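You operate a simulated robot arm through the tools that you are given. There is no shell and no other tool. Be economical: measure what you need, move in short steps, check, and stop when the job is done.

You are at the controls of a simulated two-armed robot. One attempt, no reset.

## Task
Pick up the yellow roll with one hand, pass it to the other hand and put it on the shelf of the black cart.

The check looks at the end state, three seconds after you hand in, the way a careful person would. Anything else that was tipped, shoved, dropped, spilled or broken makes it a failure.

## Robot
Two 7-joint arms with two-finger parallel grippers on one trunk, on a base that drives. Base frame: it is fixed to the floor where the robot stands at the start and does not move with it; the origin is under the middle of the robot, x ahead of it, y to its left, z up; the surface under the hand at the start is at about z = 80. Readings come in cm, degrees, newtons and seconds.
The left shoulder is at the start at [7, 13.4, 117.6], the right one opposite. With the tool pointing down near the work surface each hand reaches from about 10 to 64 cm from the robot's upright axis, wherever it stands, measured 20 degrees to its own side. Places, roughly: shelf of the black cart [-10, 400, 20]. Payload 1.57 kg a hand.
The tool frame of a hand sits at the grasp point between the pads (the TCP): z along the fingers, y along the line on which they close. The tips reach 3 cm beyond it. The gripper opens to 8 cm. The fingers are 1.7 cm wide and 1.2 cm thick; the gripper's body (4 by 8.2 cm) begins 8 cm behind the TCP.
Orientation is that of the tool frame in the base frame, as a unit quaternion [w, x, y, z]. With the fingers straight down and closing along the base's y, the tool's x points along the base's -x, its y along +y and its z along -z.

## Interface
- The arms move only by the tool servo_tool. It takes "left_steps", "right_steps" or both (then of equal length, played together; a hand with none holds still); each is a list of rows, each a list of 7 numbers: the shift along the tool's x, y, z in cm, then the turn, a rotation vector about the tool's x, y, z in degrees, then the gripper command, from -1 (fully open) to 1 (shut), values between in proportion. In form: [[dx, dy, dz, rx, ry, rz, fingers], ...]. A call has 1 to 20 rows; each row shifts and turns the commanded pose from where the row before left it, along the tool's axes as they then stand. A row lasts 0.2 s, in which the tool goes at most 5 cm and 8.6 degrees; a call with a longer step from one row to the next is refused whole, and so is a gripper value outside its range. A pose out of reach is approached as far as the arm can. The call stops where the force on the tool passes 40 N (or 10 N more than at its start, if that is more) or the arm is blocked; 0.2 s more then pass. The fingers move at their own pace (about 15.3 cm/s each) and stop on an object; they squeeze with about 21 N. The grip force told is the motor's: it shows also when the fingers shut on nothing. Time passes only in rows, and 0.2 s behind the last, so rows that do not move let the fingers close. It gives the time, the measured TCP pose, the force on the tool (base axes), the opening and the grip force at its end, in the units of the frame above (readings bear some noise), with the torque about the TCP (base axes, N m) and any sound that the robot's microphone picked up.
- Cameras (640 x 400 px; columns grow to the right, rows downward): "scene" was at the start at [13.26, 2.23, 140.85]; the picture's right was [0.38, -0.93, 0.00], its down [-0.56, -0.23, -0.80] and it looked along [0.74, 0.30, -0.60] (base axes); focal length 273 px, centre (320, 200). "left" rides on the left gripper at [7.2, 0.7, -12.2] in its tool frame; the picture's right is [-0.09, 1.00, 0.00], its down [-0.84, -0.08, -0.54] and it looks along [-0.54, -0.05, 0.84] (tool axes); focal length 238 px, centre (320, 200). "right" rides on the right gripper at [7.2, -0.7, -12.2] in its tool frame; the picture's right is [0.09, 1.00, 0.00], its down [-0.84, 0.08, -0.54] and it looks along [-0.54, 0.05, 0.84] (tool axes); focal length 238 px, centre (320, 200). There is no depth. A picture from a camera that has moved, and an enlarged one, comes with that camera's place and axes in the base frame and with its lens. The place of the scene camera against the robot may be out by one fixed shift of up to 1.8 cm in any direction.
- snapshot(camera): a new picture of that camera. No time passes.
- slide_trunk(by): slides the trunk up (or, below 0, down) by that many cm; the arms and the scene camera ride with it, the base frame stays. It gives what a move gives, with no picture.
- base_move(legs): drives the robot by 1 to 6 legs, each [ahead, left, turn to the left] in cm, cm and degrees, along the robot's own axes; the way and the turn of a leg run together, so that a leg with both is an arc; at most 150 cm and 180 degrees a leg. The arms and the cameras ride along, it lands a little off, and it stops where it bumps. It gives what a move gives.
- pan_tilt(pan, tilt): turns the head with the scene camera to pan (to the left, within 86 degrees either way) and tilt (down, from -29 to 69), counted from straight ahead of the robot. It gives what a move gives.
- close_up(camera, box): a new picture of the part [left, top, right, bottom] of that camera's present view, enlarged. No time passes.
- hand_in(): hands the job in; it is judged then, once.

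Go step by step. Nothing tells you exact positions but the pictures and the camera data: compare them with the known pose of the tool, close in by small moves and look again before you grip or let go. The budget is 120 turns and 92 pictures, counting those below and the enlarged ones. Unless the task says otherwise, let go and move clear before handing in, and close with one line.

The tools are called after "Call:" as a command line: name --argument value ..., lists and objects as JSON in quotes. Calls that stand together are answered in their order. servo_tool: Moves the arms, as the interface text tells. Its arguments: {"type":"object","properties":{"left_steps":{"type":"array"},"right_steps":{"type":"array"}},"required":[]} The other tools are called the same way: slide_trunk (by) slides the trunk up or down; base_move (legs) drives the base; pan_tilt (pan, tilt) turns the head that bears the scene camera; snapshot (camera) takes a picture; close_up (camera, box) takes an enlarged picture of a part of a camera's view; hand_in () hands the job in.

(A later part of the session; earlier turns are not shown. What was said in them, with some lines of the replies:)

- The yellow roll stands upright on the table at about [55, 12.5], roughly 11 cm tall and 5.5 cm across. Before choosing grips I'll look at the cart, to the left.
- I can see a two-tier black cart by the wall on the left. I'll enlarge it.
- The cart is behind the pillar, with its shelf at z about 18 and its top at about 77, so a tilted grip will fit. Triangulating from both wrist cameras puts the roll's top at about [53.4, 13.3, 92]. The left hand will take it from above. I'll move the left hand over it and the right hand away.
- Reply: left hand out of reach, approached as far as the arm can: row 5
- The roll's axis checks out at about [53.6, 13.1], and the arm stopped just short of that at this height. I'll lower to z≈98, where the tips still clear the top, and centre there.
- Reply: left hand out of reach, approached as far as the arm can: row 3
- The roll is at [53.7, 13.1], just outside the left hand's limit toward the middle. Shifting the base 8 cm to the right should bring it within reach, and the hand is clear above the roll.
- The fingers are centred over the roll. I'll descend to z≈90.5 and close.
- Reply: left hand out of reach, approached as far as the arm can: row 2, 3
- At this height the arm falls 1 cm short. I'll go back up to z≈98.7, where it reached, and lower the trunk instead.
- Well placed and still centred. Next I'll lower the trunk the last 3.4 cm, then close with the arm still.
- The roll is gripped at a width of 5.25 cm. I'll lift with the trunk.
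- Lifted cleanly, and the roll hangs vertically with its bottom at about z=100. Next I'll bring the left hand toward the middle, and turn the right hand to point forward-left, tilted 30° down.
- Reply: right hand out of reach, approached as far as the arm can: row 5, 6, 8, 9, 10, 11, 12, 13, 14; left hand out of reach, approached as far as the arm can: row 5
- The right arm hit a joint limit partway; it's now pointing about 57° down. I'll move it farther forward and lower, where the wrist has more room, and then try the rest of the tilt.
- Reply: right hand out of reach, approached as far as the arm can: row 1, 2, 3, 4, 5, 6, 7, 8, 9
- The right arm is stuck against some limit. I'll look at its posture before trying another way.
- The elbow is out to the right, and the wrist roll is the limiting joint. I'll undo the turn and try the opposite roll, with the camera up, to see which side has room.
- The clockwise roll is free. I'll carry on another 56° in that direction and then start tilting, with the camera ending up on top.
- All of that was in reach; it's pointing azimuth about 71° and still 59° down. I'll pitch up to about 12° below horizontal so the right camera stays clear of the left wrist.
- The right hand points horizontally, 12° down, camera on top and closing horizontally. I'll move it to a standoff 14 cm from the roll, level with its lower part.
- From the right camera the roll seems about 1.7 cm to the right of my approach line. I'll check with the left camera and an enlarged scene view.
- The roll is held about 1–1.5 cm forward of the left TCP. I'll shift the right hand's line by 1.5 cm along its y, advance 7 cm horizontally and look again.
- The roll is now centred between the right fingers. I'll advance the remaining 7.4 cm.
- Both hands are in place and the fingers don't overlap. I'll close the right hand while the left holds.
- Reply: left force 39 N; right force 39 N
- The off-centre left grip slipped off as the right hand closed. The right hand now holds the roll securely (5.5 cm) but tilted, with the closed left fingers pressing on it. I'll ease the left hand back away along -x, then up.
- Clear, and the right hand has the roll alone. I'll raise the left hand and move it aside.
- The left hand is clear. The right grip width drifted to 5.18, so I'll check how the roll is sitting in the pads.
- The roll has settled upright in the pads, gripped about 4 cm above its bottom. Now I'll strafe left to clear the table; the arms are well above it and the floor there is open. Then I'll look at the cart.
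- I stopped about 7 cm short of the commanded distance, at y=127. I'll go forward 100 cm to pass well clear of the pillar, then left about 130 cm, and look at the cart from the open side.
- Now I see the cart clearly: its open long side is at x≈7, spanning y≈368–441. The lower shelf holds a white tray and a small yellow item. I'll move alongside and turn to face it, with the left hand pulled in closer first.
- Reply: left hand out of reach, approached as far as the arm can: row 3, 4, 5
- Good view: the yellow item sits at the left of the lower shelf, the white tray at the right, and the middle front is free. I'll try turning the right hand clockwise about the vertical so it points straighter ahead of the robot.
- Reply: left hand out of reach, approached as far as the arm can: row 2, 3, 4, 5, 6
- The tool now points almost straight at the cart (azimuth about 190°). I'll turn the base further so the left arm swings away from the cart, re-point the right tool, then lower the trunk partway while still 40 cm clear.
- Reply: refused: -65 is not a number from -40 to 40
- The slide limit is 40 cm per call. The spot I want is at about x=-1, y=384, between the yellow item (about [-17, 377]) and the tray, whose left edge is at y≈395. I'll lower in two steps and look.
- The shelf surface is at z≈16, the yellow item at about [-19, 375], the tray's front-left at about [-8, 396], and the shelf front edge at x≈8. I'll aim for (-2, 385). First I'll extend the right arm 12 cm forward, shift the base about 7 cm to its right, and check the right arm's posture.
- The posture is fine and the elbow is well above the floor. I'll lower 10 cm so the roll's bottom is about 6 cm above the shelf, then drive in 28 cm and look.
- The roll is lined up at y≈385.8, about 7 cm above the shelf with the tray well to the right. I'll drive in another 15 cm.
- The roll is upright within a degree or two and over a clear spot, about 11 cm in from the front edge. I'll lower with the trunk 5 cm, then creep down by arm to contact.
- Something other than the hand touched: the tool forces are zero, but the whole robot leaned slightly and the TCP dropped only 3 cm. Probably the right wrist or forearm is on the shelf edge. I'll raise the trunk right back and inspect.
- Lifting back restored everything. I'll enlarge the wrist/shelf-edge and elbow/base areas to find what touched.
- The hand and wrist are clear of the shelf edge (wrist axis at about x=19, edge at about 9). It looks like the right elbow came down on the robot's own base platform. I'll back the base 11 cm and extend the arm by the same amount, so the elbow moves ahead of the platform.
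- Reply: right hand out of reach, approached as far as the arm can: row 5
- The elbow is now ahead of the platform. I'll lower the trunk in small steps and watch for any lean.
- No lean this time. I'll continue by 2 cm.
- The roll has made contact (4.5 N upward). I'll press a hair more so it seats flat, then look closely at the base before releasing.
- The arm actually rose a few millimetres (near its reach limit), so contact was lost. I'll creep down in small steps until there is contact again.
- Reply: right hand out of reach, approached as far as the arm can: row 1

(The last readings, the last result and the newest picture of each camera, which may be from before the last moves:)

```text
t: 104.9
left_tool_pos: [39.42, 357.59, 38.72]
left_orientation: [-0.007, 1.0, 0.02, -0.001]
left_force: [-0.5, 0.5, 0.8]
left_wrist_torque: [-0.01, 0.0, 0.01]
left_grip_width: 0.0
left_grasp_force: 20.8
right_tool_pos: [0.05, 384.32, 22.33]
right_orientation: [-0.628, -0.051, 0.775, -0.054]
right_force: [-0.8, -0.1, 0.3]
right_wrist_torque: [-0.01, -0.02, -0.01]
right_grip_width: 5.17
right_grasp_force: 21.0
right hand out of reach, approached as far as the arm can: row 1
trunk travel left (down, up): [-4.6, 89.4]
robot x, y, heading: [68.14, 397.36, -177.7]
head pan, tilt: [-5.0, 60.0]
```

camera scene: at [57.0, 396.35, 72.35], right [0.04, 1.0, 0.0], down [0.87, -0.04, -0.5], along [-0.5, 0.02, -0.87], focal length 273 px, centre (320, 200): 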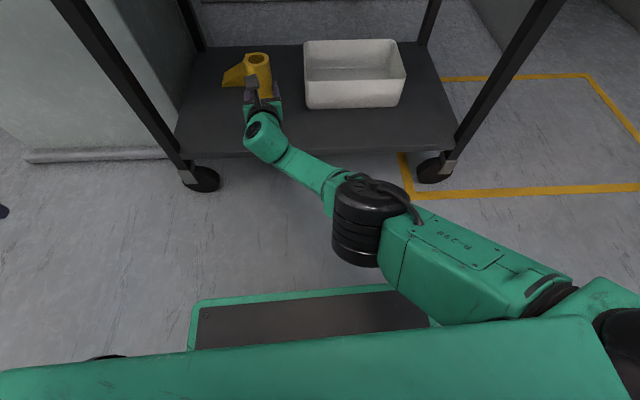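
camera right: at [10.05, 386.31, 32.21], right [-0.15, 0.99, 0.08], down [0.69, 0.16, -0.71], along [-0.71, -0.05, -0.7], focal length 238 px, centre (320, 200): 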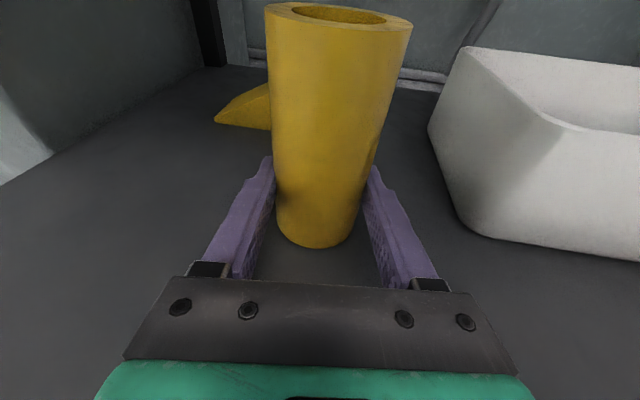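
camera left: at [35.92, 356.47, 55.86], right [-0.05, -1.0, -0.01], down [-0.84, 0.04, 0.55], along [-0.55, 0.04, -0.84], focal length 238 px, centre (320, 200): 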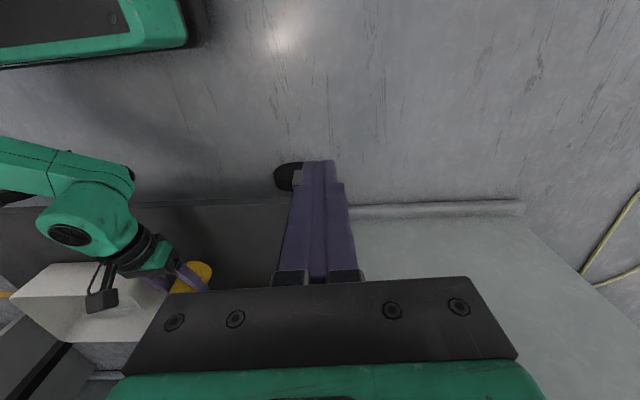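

The arm is at its reach limit, so I'll use the trunk for the last centimetre.

Call:
slide_trunk --by -0.6

Call:
snapshot --camera "right"

```text
t: 105.4
left_tool_pos: [39.48, 357.66, 38.16]
left_orientation: [-0.007, 1.0, 0.02, -0.004]
left_force: [0.5, -0.9, 0.0]
left_wrist_torque: [-0.03, 0.0, -0.02]
left_grip_width: 0.01
left_grasp_force: 21.0
right_tool_pos: [0.01, 384.38, 22.01]
right_orientation: [-0.629, -0.052, 0.774, -0.051]
right_force: [-1.7, -2.4, 9.5]
right_wrist_torque: [0.18, 0.33, 0.09]
right_grip_width: 5.23
right_grasp_force: 21.2
trunk travel left (down, up): [-4.0, 90.0]
robot x, y, heading: [68.46, 397.39, -177.7]
head pan, tilt: [-5.0, 60.0]
```

```text
33 pictures are left
camera right: at [10.69, 385.46, 31.45], right [-0.17, 0.98, 0.08], down [0.68, 0.17, -0.71], along [-0.71, -0.07, -0.7], focal length 238 px, centre (320, 200)
```

right: 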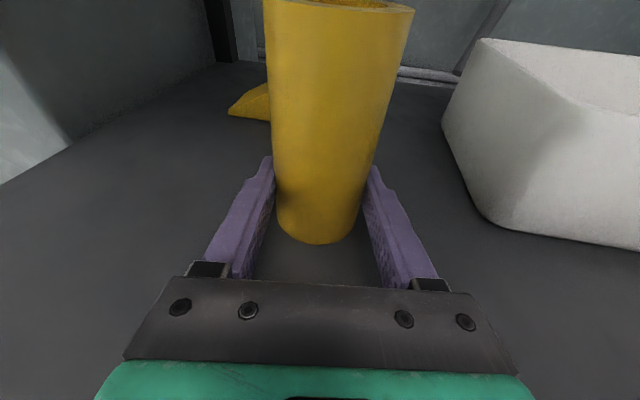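

Contact torque shows the far bottom edge touches first, meaning the roll's top leans about 5–6° away from the robot. I'll lift slightly, give the arm some slack by moving the base forward 3 cm and drawing the tool back 3 cm, and rotate the tool 6° to level it.

Call:
slide_trunk --by 2

Call:
servo_tool --right_steps '[[-0.3, 0, -1.5, 0, 0, 0, 1], [-0.3, 0, -1.5, 0, 0, 0, 1], [0, 0, 0, 0, 3, 0, 1], [0, 0, 0, 0, 3, 0, 1], [0, 0, 0, 0, 0, 0, 1]]'

Call:
snapshot --camera "right"

Call:
snapshot --camera "left"

```text
t: 106.1
left_tool_pos: [39.39, 357.55, 40.09]
left_orientation: [-0.007, 1.0, 0.019, -0.002]
left_force: [0.2, 0.1, -0.3]
left_wrist_torque: [0.0, 0.0, 0.04]
left_grip_width: 0.01
left_grasp_force: 21.4
right_tool_pos: [0.18, 384.43, 23.51]
right_orientation: [-0.627, -0.052, 0.775, -0.053]
right_force: [0.4, 0.4, -1.2]
right_wrist_torque: [0.01, 0.01, 0.01]
right_grip_width: 5.17
right_grasp_force: 21.1
trunk travel left (down, up): [-6.0, 88.0]
robot x, y, heading: [68.74, 397.34, -177.7]
head pan, tilt: [-5.0, 60.0]
```

```text
t: 107.3
left_tool_pos: [39.44, 357.65, 40.13]
left_orientation: [-0.007, 1.0, 0.021, -0.002]
left_force: [0.9, -0.4, -0.6]
left_wrist_torque: [0.0, 0.01, 0.01]
left_grip_width: 0.0
left_grasp_force: 21.2
right_tool_pos: [3.32, 384.17, 23.73]
right_orientation: [-0.667, -0.05, 0.741, -0.059]
right_force: [0.2, -0.3, 0.4]
right_wrist_torque: [-0.01, -0.02, -0.01]
right_grip_width: 5.21
right_grasp_force: 20.6
trunk travel left (down, up): [-6.0, 88.0]
robot x, y, heading: [68.14, 397.22, -177.6]
head pan, tilt: [-5.0, 60.0]
```

```text
32 pictures are left
camera right: at [14.82, 385.63, 32.2], right [-0.16, 0.98, 0.07], down [0.61, 0.16, -0.78], along [-0.78, -0.08, -0.62], focal length 238 px, centre (320, 200)
```

right: 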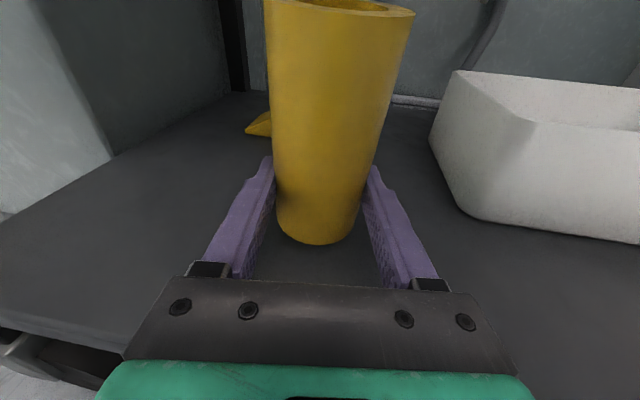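

```text
31 pictures are left
camera left: at [46.62, 356.86, 52.26], right [-0.05, -1.0, -0.01], down [-0.84, 0.04, 0.55], along [-0.55, 0.04, -0.84], focal length 238 px, centre (320, 200)
```

left: 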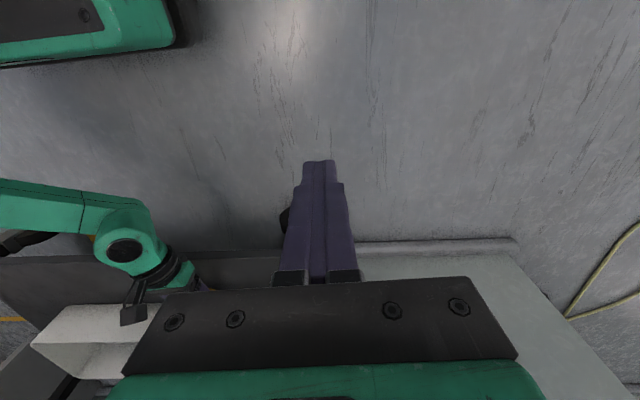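

The tilt is hard to read from this angle, so I'll use the contact torque as a level. I'll drive 4 cm forward to get back over the spot, then lower to contact again.

Call:
base_move --legs '[[4, 0, 0]]'

Call:
slide_trunk --by -1.5

```text
t: 108.2
left_tool_pos: [35.57, 357.33, 40.06]
left_orientation: [-0.008, 1.0, 0.02, -0.001]
left_force: [0.0, 0.4, 0.6]
left_wrist_torque: [0.03, 0.0, 0.01]
left_grip_width: 0.01
left_grasp_force: 20.4
right_tool_pos: [-0.58, 384.09, 23.73]
right_orientation: [-0.667, -0.051, 0.741, -0.06]
right_force: [0.1, -0.3, 0.0]
right_wrist_torque: [-0.03, -0.01, -0.04]
right_grip_width: 5.22
right_grasp_force: 21.1
trunk travel left (down, up): [-6.0, 88.0]
robot x, y, heading: [64.19, 396.93, -177.5]
head pan, tilt: [-5.0, 60.0]
```

```text
t: 108.8
left_tool_pos: [35.48, 357.46, 38.52]
left_orientation: [-0.006, 1.0, 0.02, -0.002]
left_force: [-0.6, 0.1, 0.1]
left_wrist_torque: [0.01, -0.03, 0.0]
left_grip_width: 0.0
left_grasp_force: 21.1
right_tool_pos: [-0.52, 384.12, 22.2]
right_orientation: [-0.667, -0.051, 0.741, -0.061]
right_force: [-0.3, 0.7, -0.3]
right_wrist_torque: [0.01, -0.03, 0.03]
right_grip_width: 5.17
right_grasp_force: 20.9
trunk travel left (down, up): [-4.5, 89.5]
robot x, y, heading: [64.51, 396.78, -177.6]
head pan, tilt: [-5.0, 60.0]
```

Call:
slide_trunk --by -0.7

```text
t: 109.4
left_tool_pos: [35.52, 357.38, 37.97]
left_orientation: [-0.006, 1.0, 0.021, -0.003]
left_force: [-0.5, -0.9, 0.0]
left_wrist_torque: [0.01, 0.0, -0.01]
left_grip_width: 0.0
left_grasp_force: 21.7
right_tool_pos: [-0.49, 384.04, 21.82]
right_orientation: [-0.669, -0.05, 0.739, -0.06]
right_force: [-4.7, 0.0, 11.0]
right_wrist_torque: [0.08, -0.19, -0.08]
right_grip_width: 5.19
right_grasp_force: 21.1
trunk travel left (down, up): [-3.8, 90.2]
robot x, y, heading: [64.54, 397.18, -177.4]
head pan, tilt: [-5.0, 60.0]
```

The contact point has moved to the near edge, so 6° was about twice what was needed. I'll back off 3° after a slight lift and touch down again.

Call:
slide_trunk --by 0.8

Call:
servo_tool --right_steps '[[0, 0, 0, 0, -2.8, 0, 1], [0, 0, 0, 0, 0, 0, 1]]'

Call:
slide_trunk --by -0.7

```text
t: 109.9
left_tool_pos: [35.48, 357.51, 38.53]
left_orientation: [-0.006, 1.0, 0.02, -0.003]
left_force: [0.7, -0.2, 1.1]
left_wrist_torque: [-0.02, -0.02, 0.0]
left_grip_width: 0.03
left_grasp_force: 21.4
right_tool_pos: [-0.48, 383.86, 22.2]
right_orientation: [-0.666, -0.051, 0.742, -0.06]
right_force: [-0.4, -0.1, -0.2]
right_wrist_torque: [-0.02, -0.03, 0.01]
right_grip_width: 5.19
right_grasp_force: 21.4
trunk travel left (down, up): [-4.6, 89.4]
robot x, y, heading: [64.4, 397.52, -177.7]
head pan, tilt: [-5.0, 60.0]
```

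```text
t: 110.5
left_tool_pos: [35.55, 357.38, 38.57]
left_orientation: [-0.007, 1.0, 0.021, -0.001]
left_force: [-0.6, -0.3, -1.1]
left_wrist_torque: [0.02, 0.01, 0.05]
left_grip_width: 0.0
left_grasp_force: 21.2
right_tool_pos: [-0.53, 384.04, 22.16]
right_orientation: [-0.648, -0.053, 0.758, -0.059]
right_force: [-0.2, 0.3, 0.0]
right_wrist_torque: [0.02, -0.03, 0.01]
right_grip_width: 5.19
right_grasp_force: 21.0
trunk travel left (down, up): [-4.6, 89.4]
robot x, y, heading: [64.72, 397.46, -177.5]
head pan, tilt: [-5.0, 60.0]
```

```text
t: 111.1
left_tool_pos: [35.57, 357.39, 37.99]
left_orientation: [-0.007, 1.0, 0.02, -0.003]
left_force: [0.1, 0.6, 0.5]
left_wrist_torque: [-0.03, 0.01, 0.02]
left_grip_width: 0.0
left_grasp_force: 21.0
right_tool_pos: [-0.51, 384.12, 21.64]
right_orientation: [-0.649, -0.053, 0.757, -0.06]
right_force: [-1.4, 1.0, 3.5]
right_wrist_torque: [-0.01, -0.07, -0.03]
right_grip_width: 5.18
right_grasp_force: 21.4
trunk travel left (down, up): [-3.9, 90.1]
robot x, y, heading: [64.43, 396.84, -177.2]
head pan, tilt: [-5.0, 60.0]
```

Only a light residual near-edge contact remains, under about 2° of lean, which is well within stability. I'll open the fingers slowly.

Call:
servo_tool --right_steps '[[0, 0, 0, 0, 0, 0, -0.2], [0, 0, 0, 0, 0, 0, -0.3], [0, 0, 0, 0, 0, 0, -0.34], [0, 0, 0, 0, 0, 0, -0.38], [0, 0, 0, 0, 0, 0, -0.44], [0, 0, 0, 0, 0, 0, -0.52], [0, 0, 0, 0, 0, 0, -0.65], [0, 0, 0, 0, 0, 0, -0.8], [0, 0, 0, 0, 0, 0, -1], [0, 0, 0, 0, 0, 0, -1]]'

Call:
snapshot --camera "right"

Call:
close_up --camera "scene" --box '[200, 20, 330, 130]'

```text
t: 113.3
left_tool_pos: [35.58, 357.37, 38.03]
left_orientation: [-0.007, 1.0, 0.02, -0.001]
left_force: [-0.5, 0.3, 0.3]
left_wrist_torque: [0.0, -0.06, 0.02]
left_grip_width: 0.0
left_grasp_force: 21.0
right_tool_pos: [-0.38, 384.08, 21.61]
right_orientation: [-0.649, -0.052, 0.757, -0.058]
right_force: [-0.6, -0.6, -0.8]
right_wrist_torque: [0.02, 0.01, -0.01]
right_grip_width: 8.0
right_grasp_force: 0.1
trunk travel left (down, up): [-3.9, 90.1]
robot x, y, heading: [64.62, 396.85, -177.4]
head pan, tilt: [-5.0, 60.0]
```

```text
30 pictures are left
camera right: at [10.5, 385.37, 30.67], right [-0.17, 0.98, 0.07], down [0.65, 0.16, -0.75], along [-0.74, -0.08, -0.66], focal length 238 px, centre (320, 200)
```

right: 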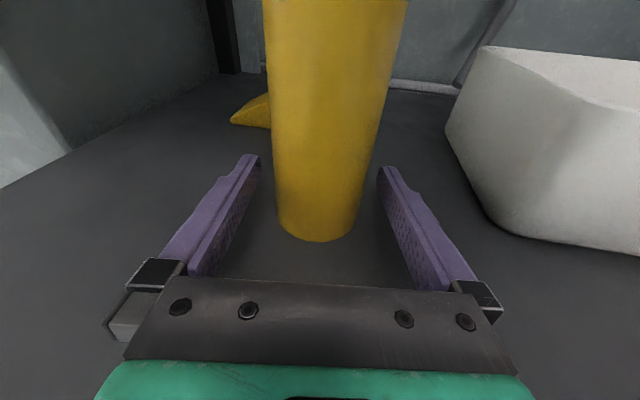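

```text
3.64 times, centred on (265, 75) of scene
camera zoom: at [53.1, 396.17, 66.65], right [0.04, 1.0, 0.0], down [0.87, -0.04, -0.5], along [-0.5, 0.02, -0.87], focal length 994 px, centre (520, 654)
```

zoom: 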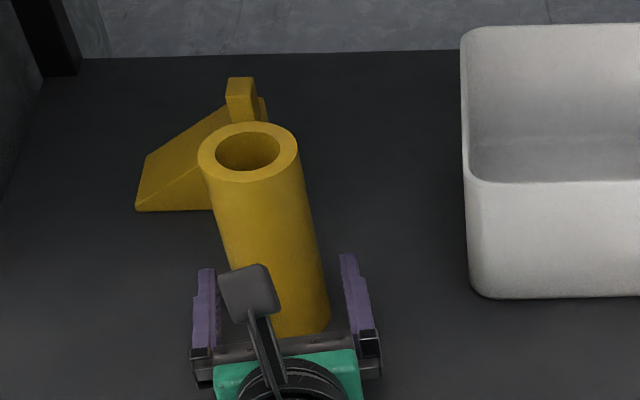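

The roll stands freely, centred between the open fingers. I'll back the base out along the tool's direction, without touching the roll.

Call:
base_move --legs '[[-12, -1.3, 0]]'

Call:
snapshot --camera "right"

```text
t: 114.5
left_tool_pos: [47.24, 359.18, 38.02]
left_orientation: [-0.007, 1.0, 0.02, -0.003]
left_force: [-0.6, -0.5, -0.7]
left_wrist_torque: [0.0, 0.01, -0.03]
left_grip_width: 0.01
left_grasp_force: 21.3
right_tool_pos: [11.3, 385.86, 21.64]
right_orientation: [-0.648, -0.052, 0.757, -0.058]
right_force: [0.6, 0.6, 0.3]
right_wrist_torque: [-0.01, 0.02, -0.01]
right_grip_width: 8.0
right_grasp_force: 0.1
trunk travel left (down, up): [-3.9, 90.1]
robot x, y, heading: [76.29, 399.15, -177.5]
head pan, tilt: [-5.0, 60.0]
```

```text
28 pictures are left
camera right: at [22.23, 387.2, 30.67], right [-0.17, 0.98, 0.07], down [0.65, 0.16, -0.75], along [-0.74, -0.08, -0.66], focal length 238 px, centre (320, 200)
```

right: 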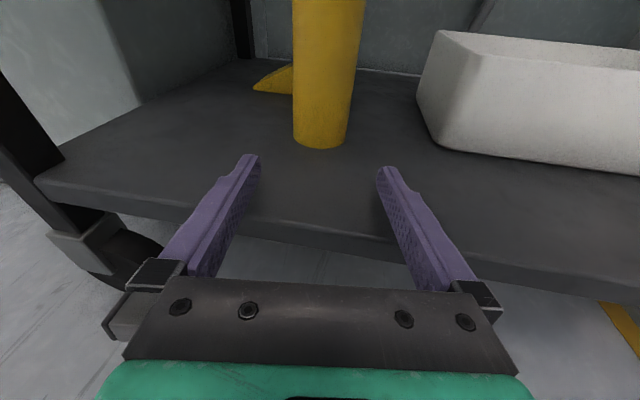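

Clear of the roll and it's standing. I'll back off further and take a final look at the cart.

Call:
base_move --legs '[[-35, 0, 0]]'

Call:
pan_tilt --pan 0 --tilt 30

Call:
snapshot --camera "scene"

```text
t: 116.8
left_tool_pos: [81.68, 360.67, 38.02]
left_orientation: [-0.006, 1.0, 0.018, -0.002]
left_force: [0.2, -1.1, 0.3]
left_wrist_torque: [-0.04, 0.0, 0.01]
left_grip_width: 0.02
left_grasp_force: 21.5
right_tool_pos: [45.7, 387.3, 21.62]
right_orientation: [-0.649, -0.05, 0.757, -0.057]
right_force: [-0.5, 0.5, -0.9]
right_wrist_torque: [0.0, -0.04, 0.0]
right_grip_width: 7.99
right_grasp_force: 0.0
trunk travel left (down, up): [-3.9, 90.1]
robot x, y, heading: [111.03, 400.34, -177.9]
head pan, tilt: [-5.0, 60.0]
```

```text
t: 117.7
left_tool_pos: [81.72, 360.63, 37.94]
left_orientation: [-0.006, 1.0, 0.018, -0.002]
left_force: [-0.5, 0.1, -0.2]
left_wrist_torque: [0.02, -0.01, 0.04]
left_grip_width: 0.0
left_grasp_force: 21.1
right_tool_pos: [45.73, 387.38, 21.71]
right_orientation: [-0.649, -0.05, 0.757, -0.057]
right_force: [0.1, 0.1, 0.0]
right_wrist_torque: [0.01, -0.03, -0.03]
right_grip_width: 7.99
right_grasp_force: 0.0
trunk travel left (down, up): [-3.9, 90.1]
robot x, y, heading: [110.58, 400.33, -177.8]
head pan, tilt: [0.0, 30.0]
```

```text
27 pictures are left
camera scene: at [97.02, 398.71, 70.85], right [-0.04, 1.0, 0.0], down [0.5, 0.02, -0.87], along [-0.86, -0.03, -0.5], focal length 273 px, centre (320, 200)
```

scene: 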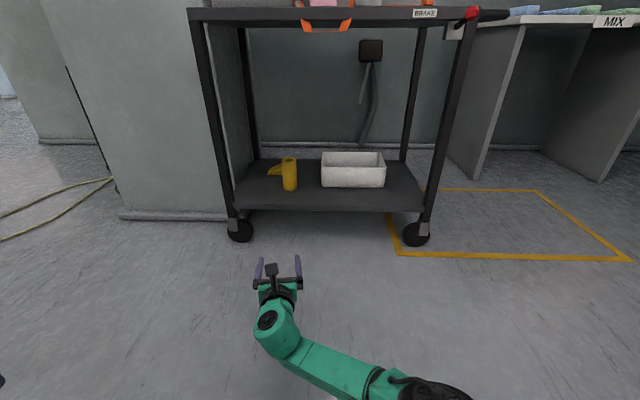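

The roll stands upright on the cart's lower shelf, nothing else has been disturbed, and both hands are clear. I'm handing in.

Call:
hand_in

```text
The job is handed in.
```

The yellow roll was picked up with the left hand, passed to the right, and now stands upright on the black cart's lower shelf. During the pass it slipped out of the left grip as the right hand closed on it, but it was not dropped.
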